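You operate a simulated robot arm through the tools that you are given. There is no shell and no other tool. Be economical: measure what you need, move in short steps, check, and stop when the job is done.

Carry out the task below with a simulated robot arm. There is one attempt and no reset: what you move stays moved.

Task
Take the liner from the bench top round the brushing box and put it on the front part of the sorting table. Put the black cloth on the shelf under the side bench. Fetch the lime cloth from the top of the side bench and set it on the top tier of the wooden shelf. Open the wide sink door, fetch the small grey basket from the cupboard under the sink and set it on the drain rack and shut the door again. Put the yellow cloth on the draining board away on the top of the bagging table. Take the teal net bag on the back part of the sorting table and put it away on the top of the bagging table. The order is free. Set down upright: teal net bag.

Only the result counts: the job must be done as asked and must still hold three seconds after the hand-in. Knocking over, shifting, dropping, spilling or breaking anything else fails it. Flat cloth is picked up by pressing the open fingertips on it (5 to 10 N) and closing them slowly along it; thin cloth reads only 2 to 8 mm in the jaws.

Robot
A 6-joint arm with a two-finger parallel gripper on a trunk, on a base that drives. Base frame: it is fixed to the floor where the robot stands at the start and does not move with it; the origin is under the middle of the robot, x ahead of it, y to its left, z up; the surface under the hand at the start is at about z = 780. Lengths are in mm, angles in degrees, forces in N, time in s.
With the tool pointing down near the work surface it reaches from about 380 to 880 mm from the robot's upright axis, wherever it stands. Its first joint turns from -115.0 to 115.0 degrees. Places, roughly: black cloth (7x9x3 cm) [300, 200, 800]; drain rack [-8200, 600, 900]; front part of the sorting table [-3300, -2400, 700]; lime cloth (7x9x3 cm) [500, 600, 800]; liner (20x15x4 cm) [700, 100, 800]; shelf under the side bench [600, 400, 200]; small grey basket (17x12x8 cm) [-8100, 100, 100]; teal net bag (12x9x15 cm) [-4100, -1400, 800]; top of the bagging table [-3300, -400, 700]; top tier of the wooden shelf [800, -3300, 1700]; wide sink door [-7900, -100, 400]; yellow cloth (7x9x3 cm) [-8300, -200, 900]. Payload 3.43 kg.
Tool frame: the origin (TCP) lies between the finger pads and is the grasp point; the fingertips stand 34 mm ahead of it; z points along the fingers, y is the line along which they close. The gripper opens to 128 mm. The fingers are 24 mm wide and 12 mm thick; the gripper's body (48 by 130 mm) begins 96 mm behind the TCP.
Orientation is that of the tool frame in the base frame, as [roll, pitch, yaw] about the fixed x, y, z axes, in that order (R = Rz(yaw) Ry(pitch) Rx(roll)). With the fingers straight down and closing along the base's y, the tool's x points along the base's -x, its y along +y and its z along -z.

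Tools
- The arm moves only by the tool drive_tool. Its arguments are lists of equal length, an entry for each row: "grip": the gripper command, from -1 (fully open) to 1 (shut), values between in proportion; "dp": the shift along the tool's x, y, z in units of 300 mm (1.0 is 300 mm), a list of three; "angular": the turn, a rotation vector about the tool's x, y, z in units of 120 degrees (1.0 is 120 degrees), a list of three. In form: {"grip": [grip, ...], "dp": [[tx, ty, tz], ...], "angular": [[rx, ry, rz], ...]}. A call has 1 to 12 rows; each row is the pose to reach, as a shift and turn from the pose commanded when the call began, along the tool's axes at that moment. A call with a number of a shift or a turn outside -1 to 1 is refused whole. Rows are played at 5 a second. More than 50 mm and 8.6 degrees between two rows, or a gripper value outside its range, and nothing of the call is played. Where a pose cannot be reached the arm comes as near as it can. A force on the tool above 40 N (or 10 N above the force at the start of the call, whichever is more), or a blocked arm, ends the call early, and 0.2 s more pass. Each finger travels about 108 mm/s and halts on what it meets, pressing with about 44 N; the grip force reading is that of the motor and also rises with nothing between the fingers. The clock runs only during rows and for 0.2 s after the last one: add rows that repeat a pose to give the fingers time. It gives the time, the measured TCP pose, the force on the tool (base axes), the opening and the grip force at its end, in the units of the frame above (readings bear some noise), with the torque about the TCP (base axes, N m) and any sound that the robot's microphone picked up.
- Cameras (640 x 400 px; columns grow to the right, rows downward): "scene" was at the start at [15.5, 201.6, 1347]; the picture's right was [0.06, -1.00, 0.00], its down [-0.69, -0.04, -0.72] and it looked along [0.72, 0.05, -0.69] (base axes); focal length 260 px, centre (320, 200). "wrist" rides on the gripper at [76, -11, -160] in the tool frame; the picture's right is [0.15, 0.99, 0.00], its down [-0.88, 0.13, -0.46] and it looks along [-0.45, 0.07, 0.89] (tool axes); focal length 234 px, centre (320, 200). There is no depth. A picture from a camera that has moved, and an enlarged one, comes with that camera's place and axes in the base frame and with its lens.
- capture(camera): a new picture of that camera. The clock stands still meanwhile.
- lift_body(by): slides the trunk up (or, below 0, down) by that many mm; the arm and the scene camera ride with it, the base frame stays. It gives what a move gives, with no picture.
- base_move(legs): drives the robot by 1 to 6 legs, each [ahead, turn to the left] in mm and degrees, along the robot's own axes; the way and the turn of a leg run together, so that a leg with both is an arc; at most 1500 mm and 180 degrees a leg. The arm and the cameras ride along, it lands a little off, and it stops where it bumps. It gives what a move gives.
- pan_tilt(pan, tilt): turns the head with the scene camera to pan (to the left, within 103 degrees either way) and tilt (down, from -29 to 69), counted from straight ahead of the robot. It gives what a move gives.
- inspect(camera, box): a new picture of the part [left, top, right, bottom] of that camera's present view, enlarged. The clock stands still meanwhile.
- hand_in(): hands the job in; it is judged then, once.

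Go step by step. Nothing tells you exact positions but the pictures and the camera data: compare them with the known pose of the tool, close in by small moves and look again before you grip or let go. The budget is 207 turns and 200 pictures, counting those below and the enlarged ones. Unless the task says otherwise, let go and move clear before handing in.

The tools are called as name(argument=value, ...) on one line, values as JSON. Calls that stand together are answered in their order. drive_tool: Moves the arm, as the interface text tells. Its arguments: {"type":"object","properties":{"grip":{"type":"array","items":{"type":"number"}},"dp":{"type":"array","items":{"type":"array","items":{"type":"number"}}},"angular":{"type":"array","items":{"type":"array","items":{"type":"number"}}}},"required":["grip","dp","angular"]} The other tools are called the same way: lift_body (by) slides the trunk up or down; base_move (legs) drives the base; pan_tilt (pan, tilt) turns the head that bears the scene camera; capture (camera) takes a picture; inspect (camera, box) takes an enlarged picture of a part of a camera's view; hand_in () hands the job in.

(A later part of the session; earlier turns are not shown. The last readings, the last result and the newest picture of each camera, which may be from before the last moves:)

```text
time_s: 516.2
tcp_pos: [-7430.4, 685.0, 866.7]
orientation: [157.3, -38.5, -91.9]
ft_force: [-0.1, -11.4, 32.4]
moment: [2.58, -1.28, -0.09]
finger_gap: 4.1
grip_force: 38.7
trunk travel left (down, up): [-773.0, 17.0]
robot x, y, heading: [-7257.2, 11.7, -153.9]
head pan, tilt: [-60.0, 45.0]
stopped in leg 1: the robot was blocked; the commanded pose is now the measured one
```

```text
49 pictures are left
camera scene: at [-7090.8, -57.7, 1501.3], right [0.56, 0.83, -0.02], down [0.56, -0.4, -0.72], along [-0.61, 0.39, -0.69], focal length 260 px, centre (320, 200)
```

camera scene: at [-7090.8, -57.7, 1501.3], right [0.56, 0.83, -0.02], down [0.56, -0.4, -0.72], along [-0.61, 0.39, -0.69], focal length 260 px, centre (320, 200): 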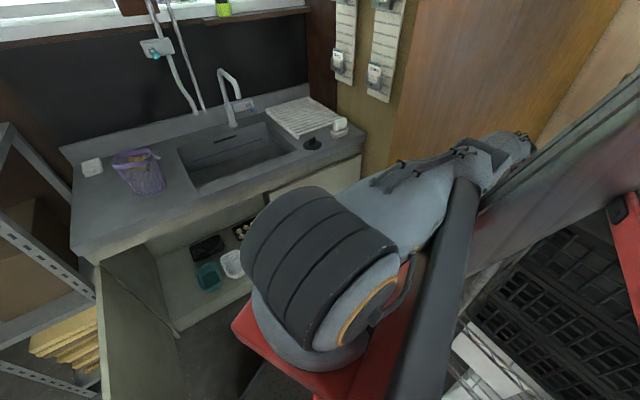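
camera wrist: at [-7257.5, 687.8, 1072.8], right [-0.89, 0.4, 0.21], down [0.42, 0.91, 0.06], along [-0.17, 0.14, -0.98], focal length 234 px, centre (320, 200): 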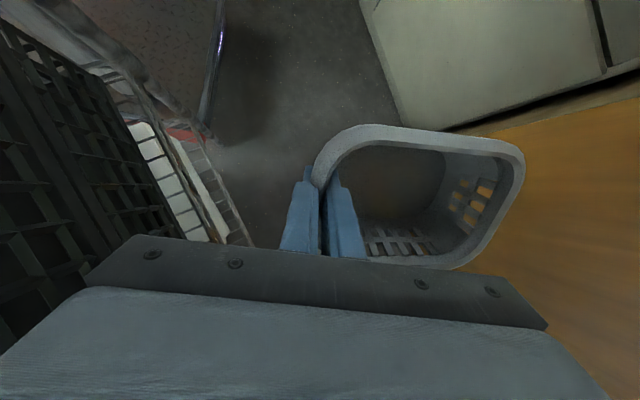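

The robot has righted itself, now at (-7257, 12) with heading -154. I check around for the door and anything that shifted.

pan_tilt(pan=-20, tilt=50)

capture(camera="scene")

pan_tilt(pan=40, tilt=50)

capture(camera="scene")

```text
time_s: 517.3
tcp_pos: [-7455.2, 696.2, 842.8]
orientation: [156.8, -36.0, -89.6]
ft_force: [1.2, 2.0, -0.1]
moment: [0.0, 0.01, -0.06]
finger_gap: 4.1
grip_force: 39.0
trunk travel left (down, up): [-773.0, 17.0]
robot x, y, heading: [-7208.7, 34.1, -161.9]
head pan, tilt: [-20.0, 50.0]
```

```text
48 pictures are left
camera scene: at [-7116.3, -111.9, 1486.2], right [0.03, 1.0, 0.0], down [0.77, -0.03, -0.64], along [-0.64, 0.02, -0.77], focal length 260 px, centre (320, 200)
```

scene: 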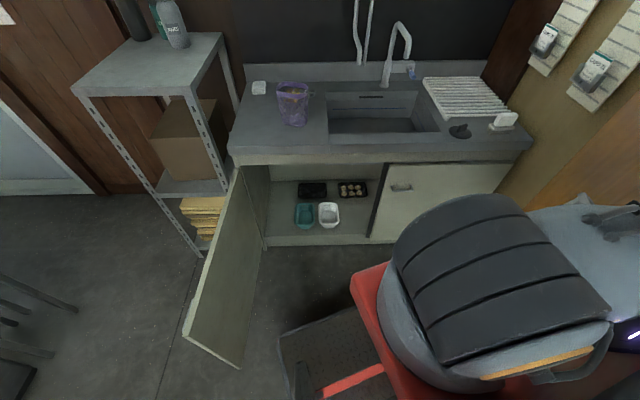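

```text
time_s: 518.6
tcp_pos: [-7459.5, 694.9, 844.2]
orientation: [156.9, -36.2, -89.4]
ft_force: [-0.5, -0.1, -0.9]
moment: [-0.01, -0.04, -0.02]
finger_gap: 4.3
grip_force: 38.7
trunk travel left (down, up): [-773.0, 17.0]
robot x, y, heading: [-7209.0, 35.8, -161.8]
head pan, tilt: [40.0, 50.0]
```

```text
47 pictures are left
camera scene: at [-7082.6, -181.1, 1486.1], right [-0.85, 0.53, 0.0], down [0.4, 0.65, -0.64], along [-0.34, -0.55, -0.77], focal length 260 px, centre (320, 200)
```

scene: 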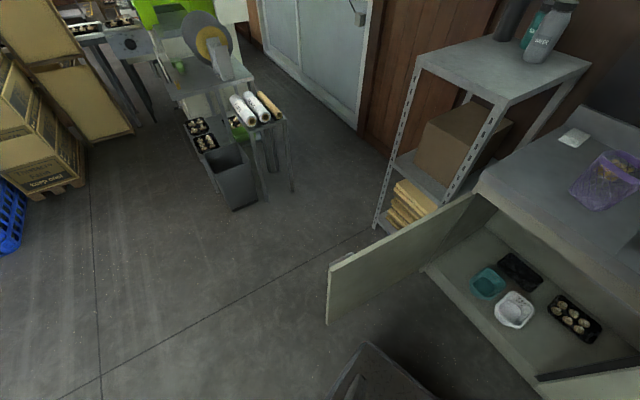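

Everything else is in place and the robot is level. I move the arm out of the nook (left, forward, up) and restore the tool's upright pitch.

drive_tool(grip=[1, 1, 1, 1, 1, 1, 1], dp=[[0.099, 0.073, 0.014], [0.199, 0.145, 0.027], [0.298, 0.218, 0.041], [0.397, 0.29, 0.055], [0.496, 0.363, 0.069], [0.596, 0.435, 0.082], [0.695, 0.508, 0.096]], angular=[[0.0004, -0.039, -0.0163], [0.0007, -0.0779, -0.0326], [0.001, -0.1169, -0.0489], [0.0014, -0.1558, -0.0651], [0.0018, -0.1948, -0.0814], [0.0021, -0.2337, -0.0977], [0.0025, -0.2727, -0.114]])

pan_tilt(pan=-30, tilt=40)

capture(camera="scene")

```text
time_s: 520.2
tcp_pos: [-7612.0, 539.4, 994.6]
orientation: [157.3, -0.6, -89.5]
ft_force: [0.3, 0.5, -0.3]
moment: [-0.04, -0.02, 0.02]
finger_gap: 4.3
grip_force: 38.6
trunk travel left (down, up): [-773.0, 17.0]
robot x, y, heading: [-7204.7, 34.7, -161.8]
head pan, tilt: [40.0, 50.0]
```

```text
time_s: 521.6
tcp_pos: [-7612.1, 539.5, 996.2]
orientation: [157.3, -0.6, -89.5]
ft_force: [0.6, -0.3, 0.1]
moment: [-0.02, -0.1, -0.03]
finger_gap: 4.2
grip_force: 38.9
trunk travel left (down, up): [-773.0, 17.0]
robot x, y, heading: [-7208.2, 33.1, -161.8]
head pan, tilt: [-30.0, 40.0]
```

```text
46 pictures are left
camera scene: at [-7125.1, -98.4, 1500.2], right [0.2, 0.98, 0.0], down [0.63, -0.13, -0.77], along [-0.75, 0.16, -0.64], focal length 260 px, centre (320, 200)
```

scene: 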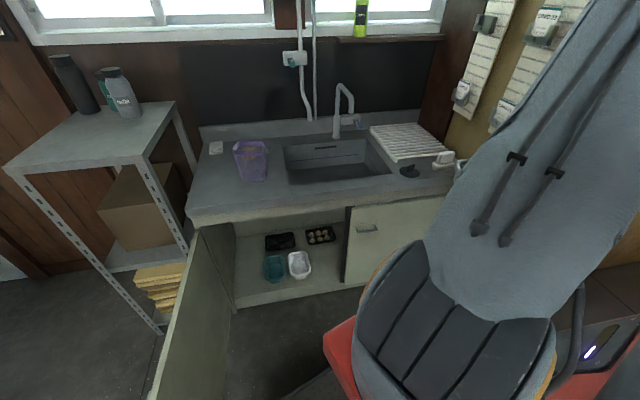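

I bring the arm further forward, straighten the base heading, then drive toward the sink along y≈30.

drive_tool(grip=[1, 1, 1, 1, 1, 1, 1], dp=[[0.114, 0.094, 0.008], [0.228, 0.187, 0.016], [0.342, 0.281, 0.024], [0.455, 0.374, 0.033], [0.569, 0.468, 0.041], [0.683, 0.561, 0.049], [0.797, 0.655, 0.057]], angular=[[0, 0, 0], [0, 0, 0], [0, 0, 0], [0, 0, 0], [0, 0, 0], [0, 0, 0], [0, 0, 0]])

base_move(legs=[[0, -18], [280, 0]])

capture(camera="scene")

```text
time_s: 523.2
tcp_pos: [-7797.5, 300.5, 1058.3]
orientation: [157.4, -0.6, -89.5]
ft_force: [-0.3, -0.2, 0.1]
moment: [-0.01, -0.05, 0.01]
finger_gap: 4.2
grip_force: 38.5
trunk travel left (down, up): [-773.0, 17.0]
robot x, y, heading: [-7210.0, 32.3, -161.7]
head pan, tilt: [-30.0, 40.0]
```

```text
time_s: 526.1
tcp_pos: [-7956.8, 476.3, 1058.0]
orientation: [157.4, -0.6, -108.2]
ft_force: [-0.6, -0.4, 0.1]
moment: [-0.01, -0.04, 0.0]
finger_gap: 4.0
grip_force: 38.2
trunk travel left (down, up): [-773.0, 17.0]
robot x, y, heading: [-7485.7, 42.3, 179.5]
head pan, tilt: [-30.0, 40.0]
```

```text
45 pictures are left
camera scene: at [-7448.4, -112.3, 1500.2], right [0.5, 0.86, 0.0], down [0.56, -0.32, -0.77], along [-0.66, 0.39, -0.64], focal length 260 px, centre (320, 200)
```

scene: 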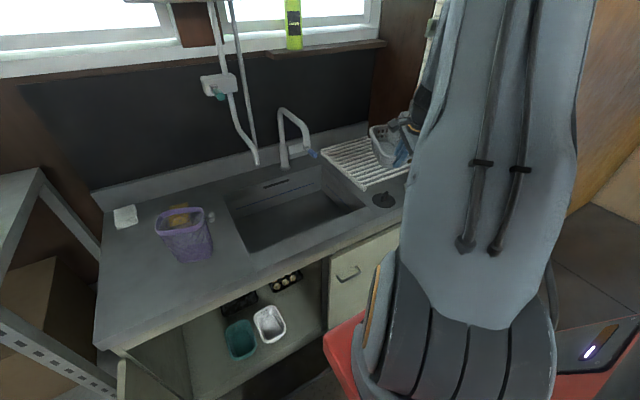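

Now over the counter level. I move the basket above the drain rack.

drive_tool(grip=[1, 1, 1, 1, 1, 1], dp=[[-0.024, 0.12, 0.05], [-0.048, 0.239, 0.1], [-0.072, 0.359, 0.149], [-0.097, 0.478, 0.199], [-0.121, 0.598, 0.249], [-0.145, 0.717, 0.299]], angular=[[0, 0, 0], [0, 0, 0], [0, 0, 0], [0, 0, 0], [0, 0, 0], [0, 0, 0]])

capture(camera="wrist")

inspect(camera="scene", box=[260, 90, 440, 230])

```text
time_s: 527.5
tcp_pos: [-8165.2, 591.1, 1057.0]
orientation: [157.3, -0.7, -108.2]
ft_force: [0.6, -1.2, -0.9]
moment: [-0.03, -0.01, 0.02]
finger_gap: 4.4
grip_force: 38.9
trunk travel left (down, up): [-773.0, 17.0]
robot x, y, heading: [-7483.3, 39.7, 179.8]
head pan, tilt: [-30.0, 40.0]
```

```text
44 pictures are left
camera wrist: at [-8119.1, 498.6, 1200.0], right [-0.91, 0.15, 0.38], down [0.33, 0.82, 0.46], along [-0.25, 0.55, -0.8], focal length 234 px, centre (320, 200)
```

wrist: 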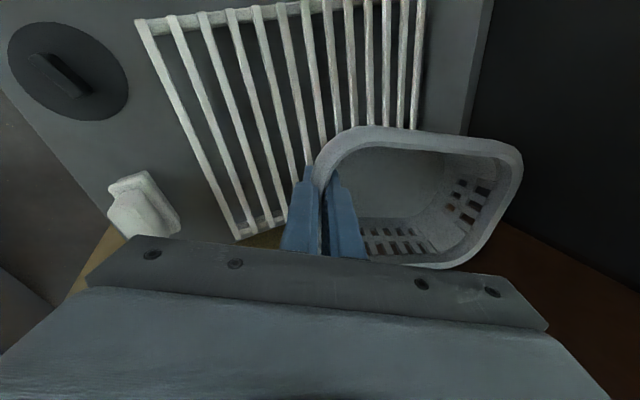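

```text
2.86 times, centred on (350, 160) of scene
camera zoom: at [-7448.1, -112.5, 1500.2], right [0.5, 0.86, 0.0], down [0.55, -0.32, -0.77], along [-0.66, 0.39, -0.64], focal length 742 px, centre (234, 314)
```

zoom: 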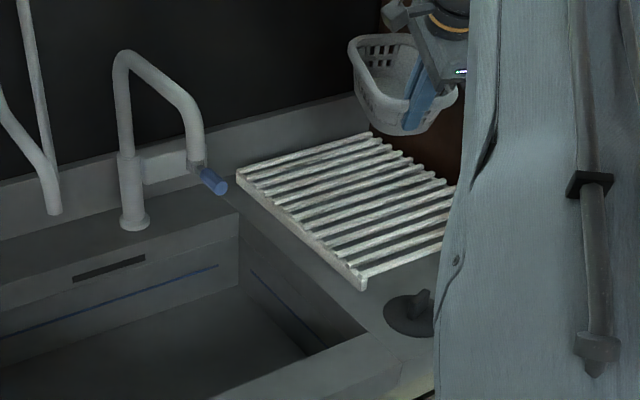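

The rack spans x≈-8070..-8420 and y≈460..730. I shift slightly left to centre the basket, and lower.

drive_tool(grip=[1, 1, 1, 1], dp=[[0.06, -0.06, 0.03], [0.119, -0.13, 0.1], [0.119, -0.175, 0.17], [0.119, -0.217, 0.235]], angular=[[0, 0, 0], [0, 0, 0], [0, 0, 0], [0, 0, 0]])

capture(camera="wrist")

inspect(camera="scene", box=[300, 100, 440, 220])

```text
time_s: 528.5
tcp_pos: [-8143.3, 546.3, 968.0]
orientation: [157.3, -0.5, -108.3]
ft_force: [1.0, -0.6, -1.1]
moment: [-0.04, -0.04, 0.01]
finger_gap: 4.2
grip_force: 38.3
trunk travel left (down, up): [-773.0, 17.0]
robot x, y, heading: [-7486.2, 40.0, 179.9]
head pan, tilt: [-30.0, 40.0]
```

```text
42 pictures are left
camera wrist: at [-8099.0, 453.8, 1110.6], right [-0.91, 0.15, 0.38], down [0.33, 0.82, 0.46], along [-0.25, 0.55, -0.8], focal length 234 px, centre (320, 200)
```

wrist: 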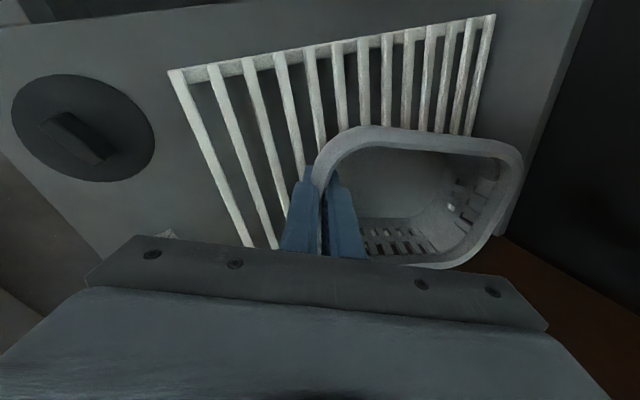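

```text
3.33 times, centred on (370, 160) of scene
camera zoom: at [-7448.5, -112.3, 1500.2], right [0.5, 0.86, 0.0], down [0.56, -0.32, -0.77], along [-0.66, 0.39, -0.64], focal length 866 px, centre (153, 333)
```

zoom: 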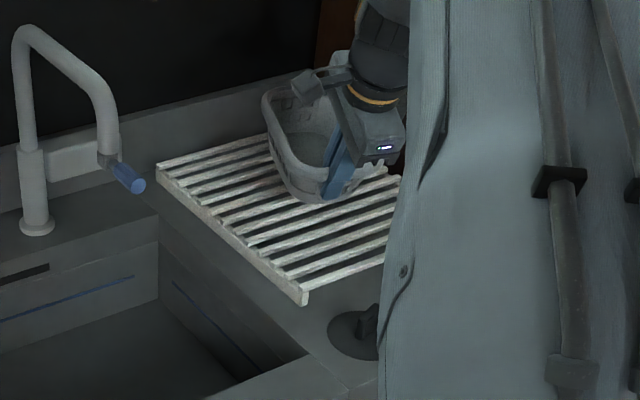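

drive_tool(grip=[1, 1, 1], dp=[[0.05, -0.02, 0.02], [0.05, -0.04, 0.06], [0.05, -0.045, 0.08]], angular=[[0.025, 0, 0], [0.047, 0, 0], [0.047, 0, 0]])

inspect(camera="scene", box=[320, 110, 420, 190])

```text
time_s: 529.4
tcp_pos: [-8146.5, 530.2, 940.7]
orientation: [162.8, -0.6, -108.2]
ft_force: [0.0, 0.0, -0.9]
moment: [-0.02, -0.05, 0.01]
finger_gap: 4.2
grip_force: 38.2
trunk travel left (down, up): [-773.0, 17.0]
robot x, y, heading: [-7488.3, 40.1, 179.8]
head pan, tilt: [-30.0, 40.0]
```

```text
5.00 times, centred on (370, 150) of scene
camera zoom: at [-7448.5, -112.3, 1500.2], right [0.5, 0.86, 0.0], down [0.56, -0.32, -0.77], along [-0.66, 0.39, -0.64], focal length 1299 px, centre (70, 450)
```

zoom: 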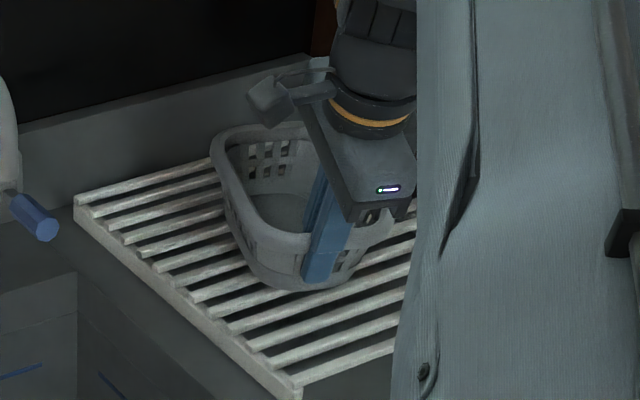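

drive_tool(grip=[1, 1, 1], dp=[[0, -0.003, 0.01], [0, -0.006, 0.02], [0, -0.009, 0.03]], angular=[[0, 0, 0], [0, 0, 0], [0, 0, 0]])

drive_tool(grip=[1, 1, 1], dp=[[0, -0.003, 0.01], [0, -0.006, 0.02], [0, -0.006, 0.02]], angular=[[0, 0, 0], [0, 0, 0], [0, 0, 0]])

inspect(camera="scene", box=[320, 110, 420, 190])

```text
time_s: 530.1
tcp_pos: [-8149.1, 531.3, 932.6]
orientation: [162.5, -0.5, -108.2]
ft_force: [5.0, -3.8, 21.3]
moment: [0.99, -0.31, -0.21]
finger_gap: 4.1
grip_force: 38.8
trunk travel left (down, up): [-773.0, 17.0]
robot x, y, heading: [-7483.4, 39.4, 179.9]
head pan, tilt: [-30.0, 40.0]
```

```text
time_s: 531.0
tcp_pos: [-8148.2, 531.5, 928.4]
orientation: [162.5, -0.3, -108.1]
ft_force: [-7.8, 1.2, 38.8]
moment: [0.28, 0.78, 0.01]
finger_gap: 4.2
grip_force: 38.2
trunk travel left (down, up): [-773.0, 17.0]
robot x, y, heading: [-7485.6, 40.3, 179.8]
head pan, tilt: [-30.0, 40.0]
```

```text
5.00 times, centred on (370, 150) of scene
camera zoom: at [-7447.4, -113.5, 1500.1], right [0.5, 0.86, 0.0], down [0.55, -0.32, -0.77], along [-0.66, 0.39, -0.64], focal length 1299 px, centre (70, 450)
```

zoom: 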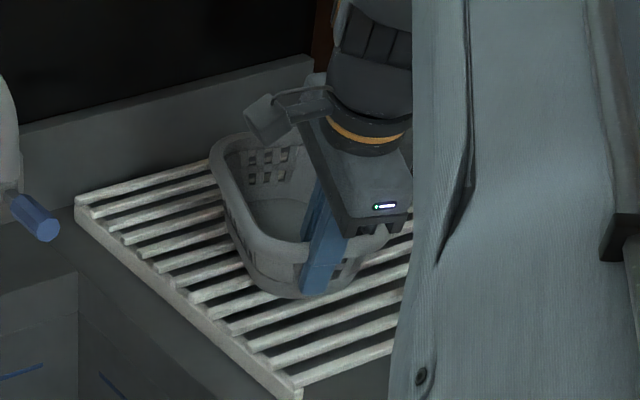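

The basket rests on the rack. I ease the pressure, open, and withdraw along the tool axis.

drive_tool(grip=[1, 0.8, 0.6, 0.4, 0.3, 0.3, 0.3, 0.3, 0.3], dp=[[0, 0.003, -0.012], [0, 0.003, -0.012], [0, 0.003, -0.012], [0, 0.003, -0.012], [0, 0.003, -0.012], [0, 0.003, -0.08], [0, 0.003, -0.2], [0, 0.003, -0.35], [0, 0.003, -0.5]], angular=[[0, 0, 0], [0, 0, 0], [0, 0, 0], [0, 0, 0], [0, 0, 0], [0, 0, 0], [0, 0, 0], [0, 0, 0], [0, 0, 0]])

inspect(camera="scene", box=[300, 100, 440, 200])

```text
time_s: 533.0
tcp_pos: [-8106.7, 518.3, 1067.3]
orientation: [163.0, -0.5, -108.2]
ft_force: [0.2, -0.5, 0.3]
moment: [-0.06, 0.0, 0.0]
finger_gap: 44.7
grip_force: 0.0
trunk travel left (down, up): [-773.0, 17.0]
robot x, y, heading: [-7483.9, 38.9, 179.7]
head pan, tilt: [-30.0, 40.0]
```

```text
4.00 times, centred on (370, 150) of scene
camera zoom: at [-7448.9, -112.0, 1500.2], right [0.5, 0.86, 0.0], down [0.56, -0.32, -0.77], along [-0.66, 0.39, -0.64], focal length 1039 px, centre (120, 400)
```

zoom: 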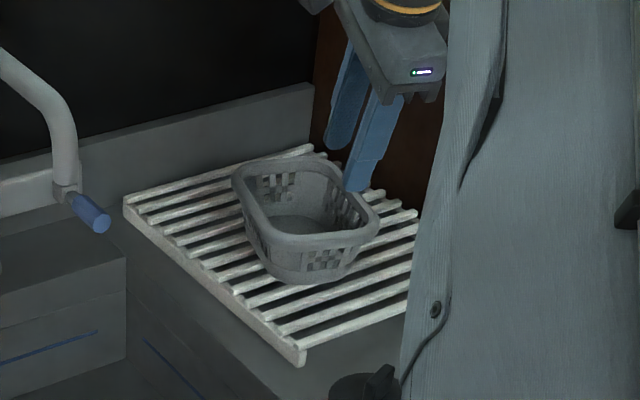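

The basket stands well on the rack. Now the door: I back off, set the tool vertical, and carry it over to the outer (left) side of the open door.

base_move(legs=[[-590, 0]])

drive_tool(grip=[0.6, 1, 1], dp=[[0, 0, 0], [0, 0, 0], [0, 0, 0]], angular=[[0.06, 0, 0], [0.12, 0, 0], [0.142, 0, 0]])

drive_tool(grip=[1, 1, 1, 1, 1, 1], dp=[[0.127, -0.062, 0], [0.254, -0.124, 0], [0.381, -0.186, 0], [0.508, -0.248, 0], [0.635, -0.31, 0], [0.762, -0.372, 0]], angular=[[0, 0, -0.033], [0, 0, -0.067], [0, 0, -0.1], [0, 0, -0.133], [0, 0, -0.167], [0, 0, -0.2]])

drive_tool(grip=[1, 1, 1, 1, 1, 1], dp=[[0.141, -0.005, 0], [0.283, -0.01, 0], [0.424, -0.015, 0], [0.565, -0.02, 0], [0.707, -0.025, 0], [0.848, -0.03, 0]], angular=[[0, 0, -0.033], [0, 0, -0.067], [0, 0, -0.1], [0, 0, -0.133], [0, 0, -0.167], [0, 0, -0.2]])

drive_tool(grip=[1, 1, 1, 1, 1, 1], dp=[[0.131, 0.053, 0], [0.262, 0.106, 0], [0.394, 0.159, 0], [0.525, 0.212, 0], [0.656, 0.265, 0], [0.787, 0.318, 0]], angular=[[0, 0, -0.033], [0, 0, -0.067], [0, 0, -0.1], [0, 0, -0.133], [0, 0, -0.167], [0, 0, -0.2]])

pan_tilt(pan=15, tilt=45)

capture(camera="scene")

```text
time_s: 536.3
tcp_pos: [-7506.0, 516.8, 1068.8]
orientation: [162.9, -0.5, -108.4]
ft_force: [0.5, 0.6, 0.0]
moment: [0.0, 0.02, -0.02]
finger_gap: 44.8
grip_force: 0.0
trunk travel left (down, up): [-773.0, 17.0]
robot x, y, heading: [-6885.6, 36.9, 179.4]
head pan, tilt: [-30.0, 40.0]
```

```text
time_s: 537.1
tcp_pos: [-7504.7, 516.1, 1068.1]
orientation: [180.0, -0.6, -108.4]
ft_force: [0.1, -0.2, -0.8]
moment: [-0.03, 0.02, -0.02]
finger_gap: 0.2
grip_force: 33.3
trunk travel left (down, up): [-773.0, 17.0]
robot x, y, heading: [-6882.8, 34.3, 179.3]
head pan, tilt: [-30.0, 40.0]
```

```text
time_s: 538.5
tcp_pos: [-7470.7, 263.5, 1071.4]
orientation: [179.7, -0.5, -84.4]
ft_force: [0.3, 0.2, 0.3]
moment: [-0.06, -0.01, 0.02]
finger_gap: 0.0
grip_force: 33.2
trunk travel left (down, up): [-773.0, 17.0]
robot x, y, heading: [-6881.0, 34.3, 179.3]
head pan, tilt: [-30.0, 40.0]
```

```text
time_s: 539.9
tcp_pos: [-7436.7, 13.4, 1077.1]
orientation: [179.5, -0.4, -60.5]
ft_force: [-0.8, 0.3, 0.7]
moment: [-0.03, 0.0, -0.02]
finger_gap: 0.0
grip_force: 33.3
trunk travel left (down, up): [-773.0, 17.0]
robot x, y, heading: [-6879.7, 33.5, 179.7]
head pan, tilt: [-30.0, 40.0]
```

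```text
time_s: 541.3
tcp_pos: [-7406.2, -240.1, 1073.7]
orientation: [179.5, -0.2, -36.5]
ft_force: [0.2, -0.2, 0.1]
moment: [-0.04, -0.01, 0.0]
finger_gap: 0.0
grip_force: 33.0
trunk travel left (down, up): [-773.0, 17.0]
robot x, y, heading: [-6881.7, 35.5, 179.6]
head pan, tilt: [-30.0, 40.0]
```

```text
time_s: 542.5
tcp_pos: [-7406.7, -240.8, 1072.9]
orientation: [179.5, -0.3, -36.4]
ft_force: [-0.5, 0.4, -0.2]
moment: [0.01, 0.0, -0.02]
finger_gap: 0.0
grip_force: 32.6
trunk travel left (down, up): [-773.0, 17.0]
robot x, y, heading: [-6882.1, 36.4, 179.5]
head pan, tilt: [15.0, 45.0]
```

```text
37 pictures are left
camera scene: at [-6854.6, -180.4, 1492.9], right [-0.25, 0.97, 0.0], down [0.68, 0.18, -0.71], along [-0.68, -0.18, -0.71], focal length 260 px, centre (320, 200)
```

scene: 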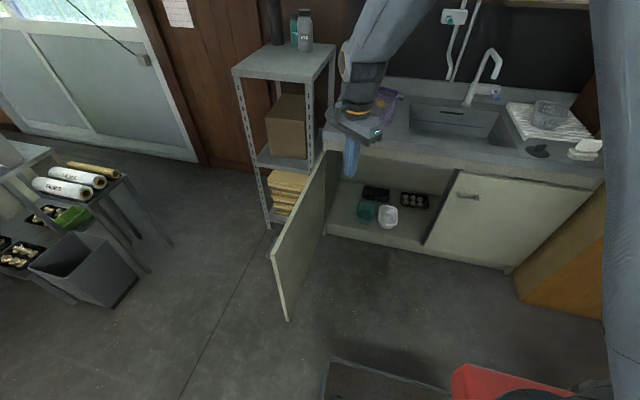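

The door stands at about 93°. I move to its outer side at y≈-540, then lower the trunk.

drive_tool(grip=[1, 1, 1, 1, 1, 1, 1], dp=[[0.097, 0.106, 0], [0.193, 0.211, 0], [0.29, 0.317, 0], [0.387, 0.422, 0], [0.484, 0.528, 0], [0.58, 0.633, 0], [0.677, 0.739, 0]], angular=[[0, 0, -0.029], [0, 0, -0.057], [0, 0, -0.086], [0, 0, -0.114], [0, 0, -0.143], [0, 0, -0.171], [0, 0, -0.2]])

lift_body(by=-390)

capture(camera="scene")

```text
time_s: 544.1
tcp_pos: [-7374.9, -541.4, 1081.0]
orientation: [179.3, 0.1, -12.5]
ft_force: [0.2, 0.1, 0.0]
moment: [-0.01, 0.01, -0.03]
finger_gap: 0.1
grip_force: 32.8
trunk travel left (down, up): [-773.0, 17.0]
robot x, y, heading: [-6881.9, 33.4, 179.6]
head pan, tilt: [15.0, 45.0]
```

```text
time_s: 547.8
tcp_pos: [-7371.9, -539.7, 688.4]
orientation: [179.4, 0.1, -12.3]
ft_force: [-0.6, 0.5, -0.2]
moment: [0.02, 0.01, 0.01]
finger_gap: 0.3
grip_force: 32.6
trunk travel left (down, up): [-383.0, 407.0]
robot x, y, heading: [-6879.9, 34.6, 179.4]
head pan, tilt: [15.0, 45.0]
```

```text
36 pictures are left
camera scene: at [-6963.1, -179.5, 1102.9], right [-0.25, 0.97, 0.0], down [0.68, 0.18, -0.71], along [-0.68, -0.18, -0.71], focal length 260 px, centre (320, 200)
```

scene: 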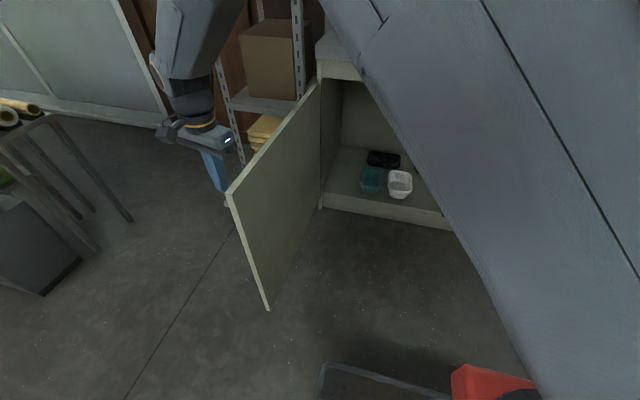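

I push the door closed along its arc at a radius short of the handle (r≈460 mm).

drive_tool(grip=[1, 1, 1, 1, 1, 1, 1, 1, 1], dp=[[-0.16, 0.018, 0], [-0.32, 0.019, 0], [-0.362, -0.126, 0], [-0.39, -0.256, 0], [-0.432, -0.4, 0], [-0.487, -0.542, 0], [-0.557, -0.677, 0], [-0.64, -0.809, 0], [-0.724, -0.927, 0]], angular=[[0, 0, 0], [0, 0, 0], [0, 0, 0], [0, 0, 0], [0, 0, 0], [0, 0, 0], [0, 0, 0], [0, 0, 0], [0, 0, 0]])

drive_tool(grip=[1, 1, 1, 1, 1, 1, 1, 1], dp=[[-0.093, -0.099, 0], [-0.188, -0.188, 0], [-0.294, -0.267, 0], [-0.405, -0.338, 0], [-0.52, -0.398, 0], [-0.644, -0.45, 0], [-0.772, -0.49, 0], [-0.901, -0.52, 0]], angular=[[0, 0, 0], [0, 0, 0], [0, 0, 0], [0, 0, 0], [0, 0, 0], [0, 0, 0], [0, 0, 0], [0, 0, 0]])

capture(camera="scene")

```text
time_s: 549.8
tcp_pos: [-7523.4, -222.2, 684.2]
orientation: [179.4, 0.2, -12.4]
ft_force: [-0.3, 0.4, 0.3]
moment: [0.03, -0.01, 0.01]
finger_gap: 0.0
grip_force: 32.6
trunk travel left (down, up): [-383.0, 407.0]
robot x, y, heading: [-6883.5, 36.6, 179.6]
head pan, tilt: [15.0, 45.0]
```

```text
time_s: 551.6
tcp_pos: [-7755.1, -12.8, 688.1]
orientation: [179.4, 0.2, -12.3]
ft_force: [0.4, 0.2, 0.7]
moment: [0.01, 0.02, -0.02]
finger_gap: 0.1
grip_force: 32.9
trunk travel left (down, up): [-383.0, 407.0]
robot x, y, heading: [-6885.0, 34.5, 179.5]
head pan, tilt: [15.0, 45.0]
```

```text
35 pictures are left
camera scene: at [-6962.9, -179.4, 1102.9], right [-0.25, 0.97, 0.0], down [0.68, 0.18, -0.71], along [-0.68, -0.18, -0.71], focal length 260 px, centre (320, 200)
```

scene: 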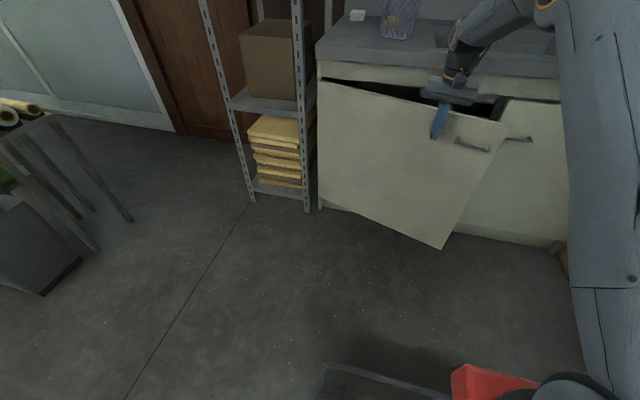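

The door is at about 20°. The counter edge overhangs, so I'll finish with the tool horizontal and press with the fingertips.

drive_tool(grip=[1, 1, 1], dp=[[0.12, -0.026, 0], [0.24, -0.052, 0], [0.326, -0.071, 0]], angular=[[0, 0, 0], [0, 0, 0], [0, 0, 0]])

drive_tool(grip=[1, 1, 1, 1, 1, 1, 1, 1, 1, 1, 1], dp=[[0, 0, 0], [0, 0, 0], [0, 0, 0], [0, 0, 0], [0, 0, 0], [0, 0, 0], [0, 0, 0], [0, 0, 0], [0, 0, 0], [0, 0, 0], [0, 0, 0]], angular=[[0, -0.068, 0], [0, -0.136, 0], [0, -0.204, 0], [0, -0.273, 0], [0, -0.341, 0], [0, -0.409, 0], [0, -0.477, 0], [0, -0.545, 0], [0, -0.614, 0], [0, -0.682, 0], [0, -0.75, 0]])

lift_body(by=-120)

base_move(legs=[[200, 0]])

capture(camera="scene")

```text
time_s: 552.4
tcp_pos: [-7655.5, -12.2, 683.1]
orientation: [179.4, 0.1, -12.4]
ft_force: [0.2, 0.1, -0.4]
moment: [0.0, 0.01, -0.04]
finger_gap: 0.0
grip_force: 33.2
trunk travel left (down, up): [-383.0, 407.0]
robot x, y, heading: [-6886.3, 35.1, 179.1]
head pan, tilt: [15.0, 45.0]
```

```text
time_s: 554.8
tcp_pos: [-7682.6, -27.0, 706.5]
orientation: [-99.6, 87.5, 67.0]
ft_force: [0.7, 0.3, 0.8]
moment: [-0.01, -0.03, 0.01]
finger_gap: 0.0
grip_force: 32.6
out of reach, approached as far as the arm can: row 9, 10, 11
trunk travel left (down, up): [-383.0, 407.0]
robot x, y, heading: [-6885.1, 34.6, 179.7]
head pan, tilt: [15.0, 45.0]
```

```text
time_s: 556.3
tcp_pos: [-7701.7, -28.1, 586.0]
orientation: [-102.2, 86.9, 64.1]
ft_force: [-0.5, 0.3, 0.1]
moment: [-0.02, -0.02, 0.01]
finger_gap: 0.0
grip_force: 32.6
trunk travel left (down, up): [-263.0, 527.0]
robot x, y, heading: [-6885.2, 38.8, 179.8]
head pan, tilt: [15.0, 45.0]
```

```text
time_s: 558.0
tcp_pos: [-7894.5, -27.3, 586.0]
orientation: [-102.0, 86.8, 64.4]
ft_force: [6.8, 0.2, 3.0]
moment: [0.02, 0.2, 0.04]
finger_gap: 0.0
grip_force: 33.1
trunk travel left (down, up): [-263.0, 527.0]
robot x, y, heading: [-7079.6, 37.4, 179.6]
head pan, tilt: [15.0, 45.0]
stopped in leg 1: the force on the tool passed its limit at 55 N (the readings are from after the stop); the commanded pose is now the measured one
```

```text
34 pictures are left
camera scene: at [-7192.1, -177.7, 982.9], right [-0.25, 0.97, 0.0], down [0.68, 0.18, -0.71], along [-0.68, -0.18, -0.71], focal length 260 px, centre (320, 200)
```

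scene: 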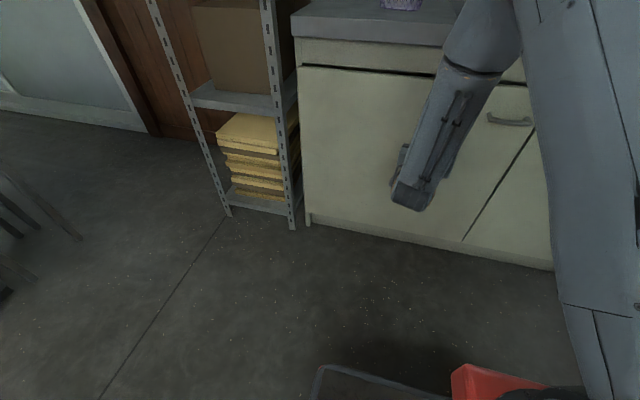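

The door is shut: contact at the same position as at the start. I back off, raise the trunk and set the tool vertical for the yellow cloth.

base_move(legs=[[-170, 0]])

lift_body(by=400)

lift_body(by=120)

drive_tool(grip=[1, 1, 1, 1, 1, 1, 1, 1, 1, 1, 1], dp=[[0, 0, 0], [0, 0, 0], [0, 0, 0], [0, 0, 0], [0, 0, 0], [0, 0, 0], [0, 0, 0], [0, 0, 0], [0, 0, 0], [0, 0, 0], [0, 0, 0]], angular=[[0, 0.068, 0], [0, 0.136, 0], [0, 0.204, 0], [0, 0.272, 0], [0, 0.34, 0], [0, 0.408, 0], [0, 0.476, 0], [0, 0.544, 0], [0, 0.612, 0], [0, 0.68, 0], [0, 0.72, 0]])

```text
time_s: 559.5
tcp_pos: [-7724.2, -30.7, 585.6]
orientation: [-102.9, 86.7, 63.7]
ft_force: [0.2, 0.2, -1.0]
moment: [-0.02, 0.02, -0.02]
finger_gap: 0.0
grip_force: 32.5
trunk travel left (down, up): [-263.0, 527.0]
robot x, y, heading: [-6910.9, 33.6, 179.6]
head pan, tilt: [15.0, 45.0]
```

```text
time_s: 563.3
tcp_pos: [-7723.9, -31.4, 985.9]
orientation: [-103.1, 86.7, 63.4]
ft_force: [-0.3, 0.1, -0.2]
moment: [-0.01, -0.01, 0.0]
finger_gap: 0.0
grip_force: 33.3
trunk travel left (down, up): [-663.0, 127.0]
robot x, y, heading: [-6910.4, 37.1, 179.9]
head pan, tilt: [15.0, 45.0]
```

```text
time_s: 564.8
tcp_pos: [-7723.9, -30.1, 1104.1]
orientation: [-103.1, 86.7, 63.4]
ft_force: [0.0, -0.1, 0.0]
moment: [0.02, 0.01, -0.01]
finger_gap: 0.0
grip_force: 32.6
trunk travel left (down, up): [-783.0, 7.0]
robot x, y, heading: [-6908.1, 32.9, 179.8]
head pan, tilt: [15.0, 45.0]
```

```text
time_s: 567.2
tcp_pos: [-7725.1, -31.2, 1105.5]
orientation: [-176.7, 2.9, -13.2]
ft_force: [0.5, -0.3, -0.4]
moment: [0.02, 0.07, 0.02]
finger_gap: 0.0
grip_force: 32.9
trunk travel left (down, up): [-783.0, 7.0]
robot x, y, heading: [-6909.5, 36.6, 179.5]
head pan, tilt: [15.0, 45.0]
```

drive_tool(grip=[0.5, 0, -0.5, -1, -1], dp=[[0.033, 0.14, 0], [0.066, 0.28, 0], [0.098, 0.42, 0], [0.131, 0.558, 0], [0.131, 0.558, 0]], angular=[[-0.007, 0.006, -0.028], [-0.014, 0.012, -0.055], [-0.021, 0.018, -0.083], [-0.0275, 0.024, -0.11], [-0.0275, 0.024, -0.11]])

base_move(legs=[[520, 0]])

capture(camera="wrist")

```text
time_s: 568.4
tcp_pos: [-7715.7, -201.1, 1096.0]
orientation: [-179.8, -0.3, -0.2]
ft_force: [-0.8, -0.5, -0.1]
moment: [0.0, 0.02, -0.01]
finger_gap: 127.8
grip_force: 0.1
out of reach, approached as far as the arm can: row 4, 5
trunk travel left (down, up): [-783.0, 7.0]
robot x, y, heading: [-6910.4, 31.5, 179.7]
head pan, tilt: [15.0, 45.0]
```

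```text
time_s: 571.5
tcp_pos: [-8246.6, -200.4, 1095.1]
orientation: [-179.7, -0.4, -0.1]
ft_force: [0.5, 0.7, -0.5]
moment: [0.0, 0.02, 0.03]
finger_gap: 127.9
grip_force: 0.0
trunk travel left (down, up): [-783.0, 7.0]
robot x, y, heading: [-7441.5, 34.5, 179.8]
head pan, tilt: [15.0, 45.0]
```

```text
33 pictures are left
camera wrist: at [-8171.3, -189.0, 1254.2], right [0.14, -0.99, 0.0], down [-0.88, -0.13, 0.45], along [-0.44, -0.06, -0.89], focal length 234 px, centre (320, 200)
```

wrist: 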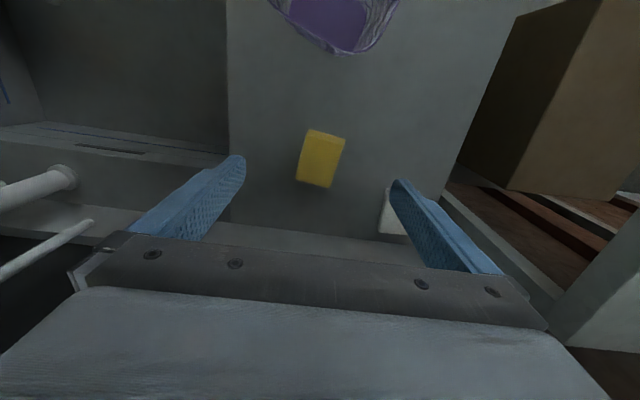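

The yellow cloth is at about (-8281, -205), yawed -8°, clear of both the purple bag and the white cloth. I move the base 60 mm closer and descend on it.

base_move(legs=[[60, 0]])

drive_tool(grip=[-1, -1, -1, -1, -1, -1], dp=[[0.083, 0.017, 0.1], [0.083, 0.017, 0.22], [0.083, 0.017, 0.34], [0.083, 0.017, 0.46], [0.083, 0.017, 0.57], [0.083, 0.017, 0.63]], angular=[[0, 0, 0.035], [0, 0, 0.07], [0, 0, 0.07], [0, 0, 0.07], [0, 0, 0.07], [0, 0, 0.07]])

capture(camera="wrist")

```text
time_s: 572.4
tcp_pos: [-8305.0, -201.0, 1095.4]
orientation: [-179.8, -0.5, 0.0]
ft_force: [0.0, 0.2, 0.0]
moment: [0.01, 0.01, 0.0]
finger_gap: 127.9
grip_force: 0.1
trunk travel left (down, up): [-783.0, 7.0]
robot x, y, heading: [-7499.8, 39.8, 180.0]
head pan, tilt: [15.0, 45.0]
```

```text
time_s: 573.8
tcp_pos: [-8280.3, -206.5, 907.3]
orientation: [-179.8, -0.3, -8.4]
ft_force: [0.6, 0.7, -0.8]
moment: [0.0, 0.0, -0.03]
finger_gap: 128.2
grip_force: 0.0
trunk travel left (down, up): [-783.0, 7.0]
robot x, y, heading: [-7503.4, 39.9, 180.0]
head pan, tilt: [15.0, 45.0]
```

```text
32 pictures are left
camera wrist: at [-8204.6, -206.9, 1066.1], right [0.0, -1.0, 0.0], down [-0.89, 0.0, 0.45], along [-0.45, 0.0, -0.89], focal length 234 px, centre (320, 200)
```

wrist: 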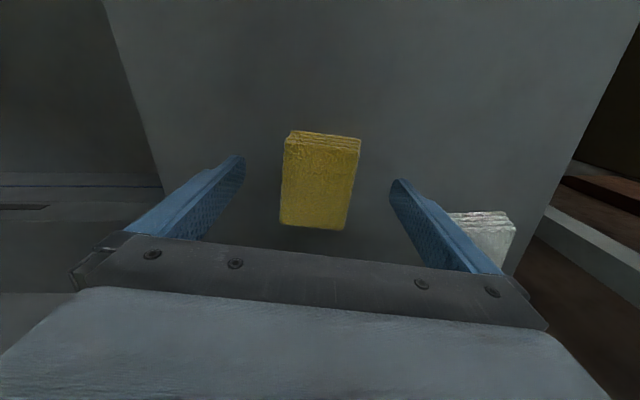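

drive_tool(grip=[-1, -1, -1, -0.6, -0.3, 0, 0.3, 0.6, 1, 1], dp=[[0, 0, 0.04], [0, 0, 0.075], [0, 0, 0.075], [0, 0, 0.075], [0, 0, 0.075], [0, 0, 0.075], [0, 0, 0.075], [0, 0, 0.075], [0, 0, 0.075], [0, 0, 0.075]], angular=[[0, 0, 0], [0, 0, 0], [0, 0, 0], [0, 0, 0], [0, 0, 0], [0, 0, 0], [0, 0, 0], [0, 0, 0], [0, 0, 0], [0, 0, 0]])

drive_tool(grip=[1, 1, 1, 1, 1, 1, 1], dp=[[0, 0, -0.02], [0, 0, -0.06], [0, 0, -0.15], [0, 0, -0.28], [0, 0, -0.42], [0, 0, -0.56], [0, 0, -0.7]], angular=[[0, 0, 0], [0, 0, 0], [0, 0, 0], [0, 0, 0], [0, 0, 0], [0, 0, 0], [0, 0, 0]])

capture(camera="wrist")

```text
time_s: 576.0
tcp_pos: [-8280.9, -205.7, 884.3]
orientation: [-179.8, -0.3, -8.4]
ft_force: [-0.7, -5.6, 8.8]
moment: [-0.48, 0.12, 0.13]
finger_gap: 63.8
grip_force: 44.1
trunk travel left (down, up): [-783.0, 7.0]
robot x, y, heading: [-7500.9, 38.0, 179.8]
head pan, tilt: [15.0, 45.0]
```

```text
time_s: 577.6
tcp_pos: [-8277.2, -206.3, 1096.3]
orientation: [-179.6, -0.4, -8.5]
ft_force: [-0.6, 0.1, -0.8]
moment: [0.04, -0.05, 0.0]
finger_gap: 63.7
grip_force: 43.8
trunk travel left (down, up): [-783.0, 7.0]
robot x, y, heading: [-7503.6, 34.5, 179.8]
head pan, tilt: [15.0, 45.0]
```

```text
31 pictures are left
camera wrist: at [-8202.4, -207.4, 1255.5], right [0.0, -1.0, 0.0], down [-0.89, 0.0, 0.45], along [-0.45, 0.0, -0.89], focal length 234 px, centre (320, 200)
```

wrist: 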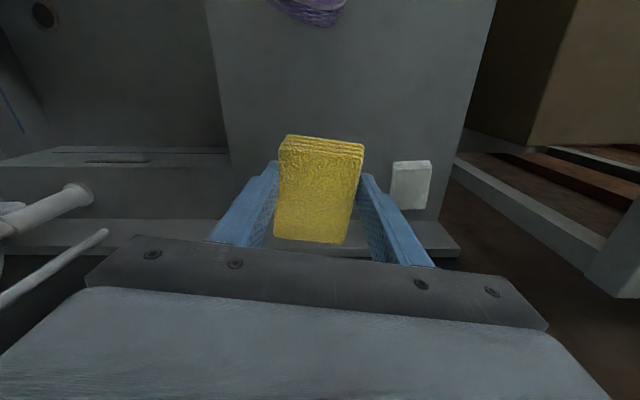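

The yellow cloth is held. I back off, centre the arm, and check the sink area.

base_move(legs=[[-700, 0]])

drive_tool(grip=[1, 1, 1, 1, 1, 1], dp=[[-0.02, -0.132, 0], [-0.039, -0.264, 0], [-0.059, -0.396, 0], [-0.078, -0.527, 0], [-0.098, -0.659, 0], [-0.117, -0.791, 0]], angular=[[0, 0, 0], [0, 0, 0], [0, 0, 0], [0, 0, 0], [0, 0, 0], [0, 0, 0]])

pan_tilt(pan=0, tilt=30)

capture(camera="scene")

```text
time_s: 581.5
tcp_pos: [-7570.8, -201.3, 1097.5]
orientation: [-179.7, -0.3, -9.4]
ft_force: [0.2, 0.5, 0.1]
moment: [-0.03, 0.01, -0.04]
finger_gap: 63.7
grip_force: 43.6
trunk travel left (down, up): [-783.0, 7.0]
robot x, y, heading: [-6788.6, 31.8, 179.2]
head pan, tilt: [15.0, 45.0]
```

```text
time_s: 582.9
tcp_pos: [-7566.1, 33.6, 1098.5]
orientation: [-179.9, -0.3, -9.3]
ft_force: [0.1, 0.1, 0.3]
moment: [0.05, -0.02, 0.01]
finger_gap: 63.8
grip_force: 43.6
trunk travel left (down, up): [-783.0, 7.0]
robot x, y, heading: [-6791.8, 30.5, 178.8]
head pan, tilt: [15.0, 45.0]
```

```text
time_s: 583.7
tcp_pos: [-7566.7, 33.1, 1098.7]
orientation: [-179.8, -0.4, -9.4]
ft_force: [-0.1, 0.7, -0.3]
moment: [0.0, -0.01, 0.0]
finger_gap: 63.6
grip_force: 43.6
trunk travel left (down, up): [-783.0, 7.0]
robot x, y, heading: [-6791.6, 30.2, 178.9]
head pan, tilt: [0.0, 30.0]
```

```text
30 pictures are left
camera scene: at [-6771.9, -163.2, 1525.5], right [0.02, 1.0, 0.0], down [0.5, -0.01, -0.87], along [-0.87, 0.01, -0.5], focal length 260 px, centre (320, 200)
```

scene: 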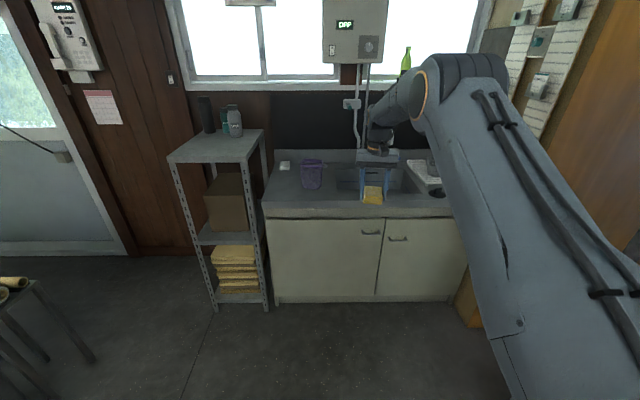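

The door is shut, the basket sits on the rack, and nothing else has moved. Now I return along the known route in reverse.

base_move(legs=[[-1490, 0], [0, 61.6], [-1188, 0], [0, -60.5], [-1400, 0]])

```text
time_s: 609.0
tcp_pos: [-4037.6, 1080.5, 1097.9]
orientation: [-179.8, -0.4, -9.3]
ft_force: [-0.5, 0.4, -0.9]
moment: [-0.02, 0.0, 0.01]
finger_gap: 64.0
grip_force: 43.8
trunk travel left (down, up): [-783.0, 7.0]
robot x, y, heading: [-3261.4, 1078.8, 179.2]
head pan, tilt: [0.0, 30.0]
```

base_move(legs=[[0, -19.2], [-1440, 0], [0, 110], [1140, 0], [0, -90], [350, 0]])

pan_tilt(pan=0, tilt=40)

capture(camera="scene")

capture(camera="wrist")

```text
time_s: 632.5
tcp_pos: [-3011.6, -572.6, 1098.2]
orientation: [-179.8, -0.4, -4.0]
ft_force: [-0.7, -0.1, -0.9]
moment: [0.01, 0.0, 0.01]
finger_gap: 64.1
grip_force: 44.7
trunk travel left (down, up): [-783.0, 7.0]
robot x, y, heading: [-2239.2, -503.0, -175.5]
head pan, tilt: [0.0, 30.0]
```

```text
time_s: 633.2
tcp_pos: [-3011.1, -571.7, 1098.8]
orientation: [-179.8, -0.4, -4.0]
ft_force: [-0.4, -0.8, -0.9]
moment: [0.01, 0.01, 0.02]
finger_gap: 63.7
grip_force: 44.2
trunk travel left (down, up): [-783.0, 7.0]
robot x, y, heading: [-2242.1, -500.9, -175.6]
head pan, tilt: [0.0, 40.0]
```

```text
29 pictures are left
camera scene: at [-2194.9, -693.8, 1510.2], right [-0.08, 1.0, 0.0], down [0.64, 0.05, -0.77], along [-0.76, -0.06, -0.64], focal length 260 px, centre (320, 200)
```

scene: 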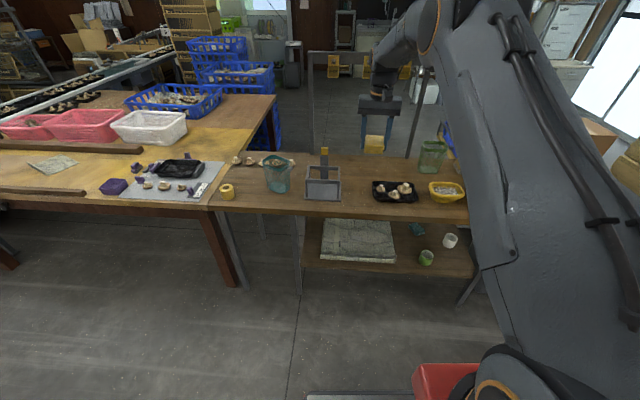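

```text
28 pictures are left
camera wrist: at [-2935.3, -566.9, 1257.6], right [0.08, -1.0, 0.0], down [-0.89, -0.07, 0.45], along [-0.45, -0.03, -0.89], focal length 234 px, centre (320, 200)
```

wrist: 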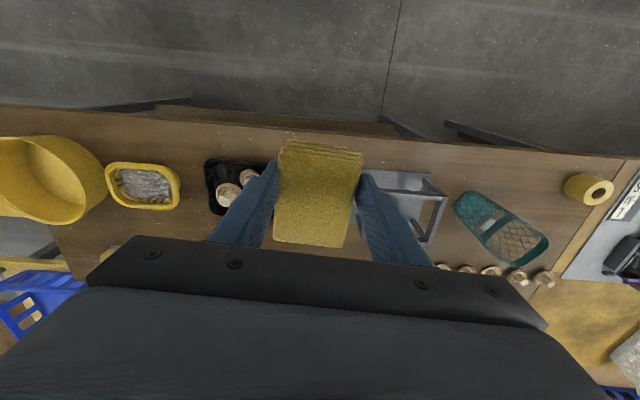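

The bag still stands upright. The gap between the frame (y<-677) and the black tray (y>-476) is free, so I drive in 190 mm and lower the cloth there.

base_move(legs=[[190, 0]])

drive_tool(grip=[1, 1, 1, 1, 1, 1, 1], dp=[[0, -0.03, 0.14], [0, -0.03, 0.29], [0, -0.03, 0.44], [0, -0.03, 0.59], [0, -0.03, 0.74], [0, -0.03, 0.88], [0, -0.03, 0.95]], angular=[[0, 0, 0], [0, 0, 0], [0, 0, 0], [0, 0, 0], [0, 0, 0], [0, 0, 0], [0, 0, 0]])

capture(camera="wrist")

inspect(camera="scene", box=[240, 120, 480, 260])

```text
time_s: 634.8
tcp_pos: [-3203.1, -591.7, 1098.7]
orientation: [-179.8, -0.4, -3.8]
ft_force: [0.0, 0.5, -1.3]
moment: [0.02, -0.01, -0.02]
finger_gap: 63.6
grip_force: 43.9
trunk travel left (down, up): [-783.0, 7.0]
robot x, y, heading: [-2428.0, -517.3, -175.5]
head pan, tilt: [0.0, 40.0]
```

```text
time_s: 636.4
tcp_pos: [-3201.1, -580.2, 808.2]
orientation: [-179.8, -0.4, -3.7]
ft_force: [0.8, -0.7, -0.2]
moment: [-0.03, -0.01, -0.02]
finger_gap: 63.8
grip_force: 43.8
trunk travel left (down, up): [-783.0, 7.0]
robot x, y, heading: [-2432.2, -515.6, -175.7]
head pan, tilt: [0.0, 40.0]
```

```text
27 pictures are left
camera wrist: at [-3125.9, -575.0, 967.5], right [0.08, -1.0, 0.0], down [-0.89, -0.07, 0.45], along [-0.45, -0.03, -0.89], focal length 234 px, centre (320, 200)
```

wrist: 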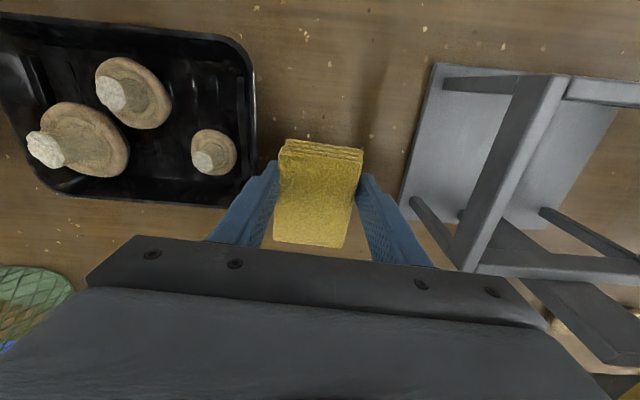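

```text
2.67 times, centred on (360, 190) of scene
camera zoom: at [-2388.1, -708.9, 1510.2], right [-0.08, 1.0, 0.0], down [0.64, 0.05, -0.77], along [-0.76, -0.06, -0.64], focal length 693 px, centre (213, 227)
```

zoom: 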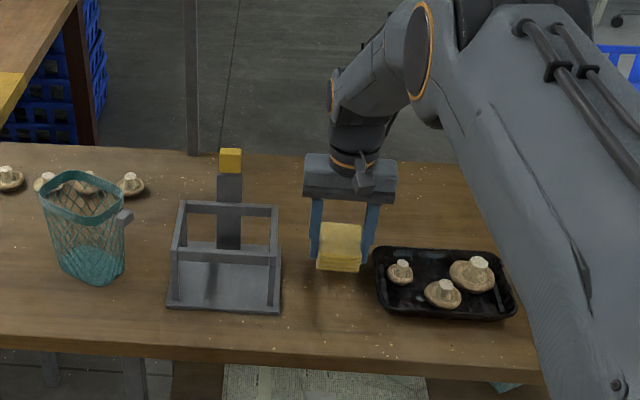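

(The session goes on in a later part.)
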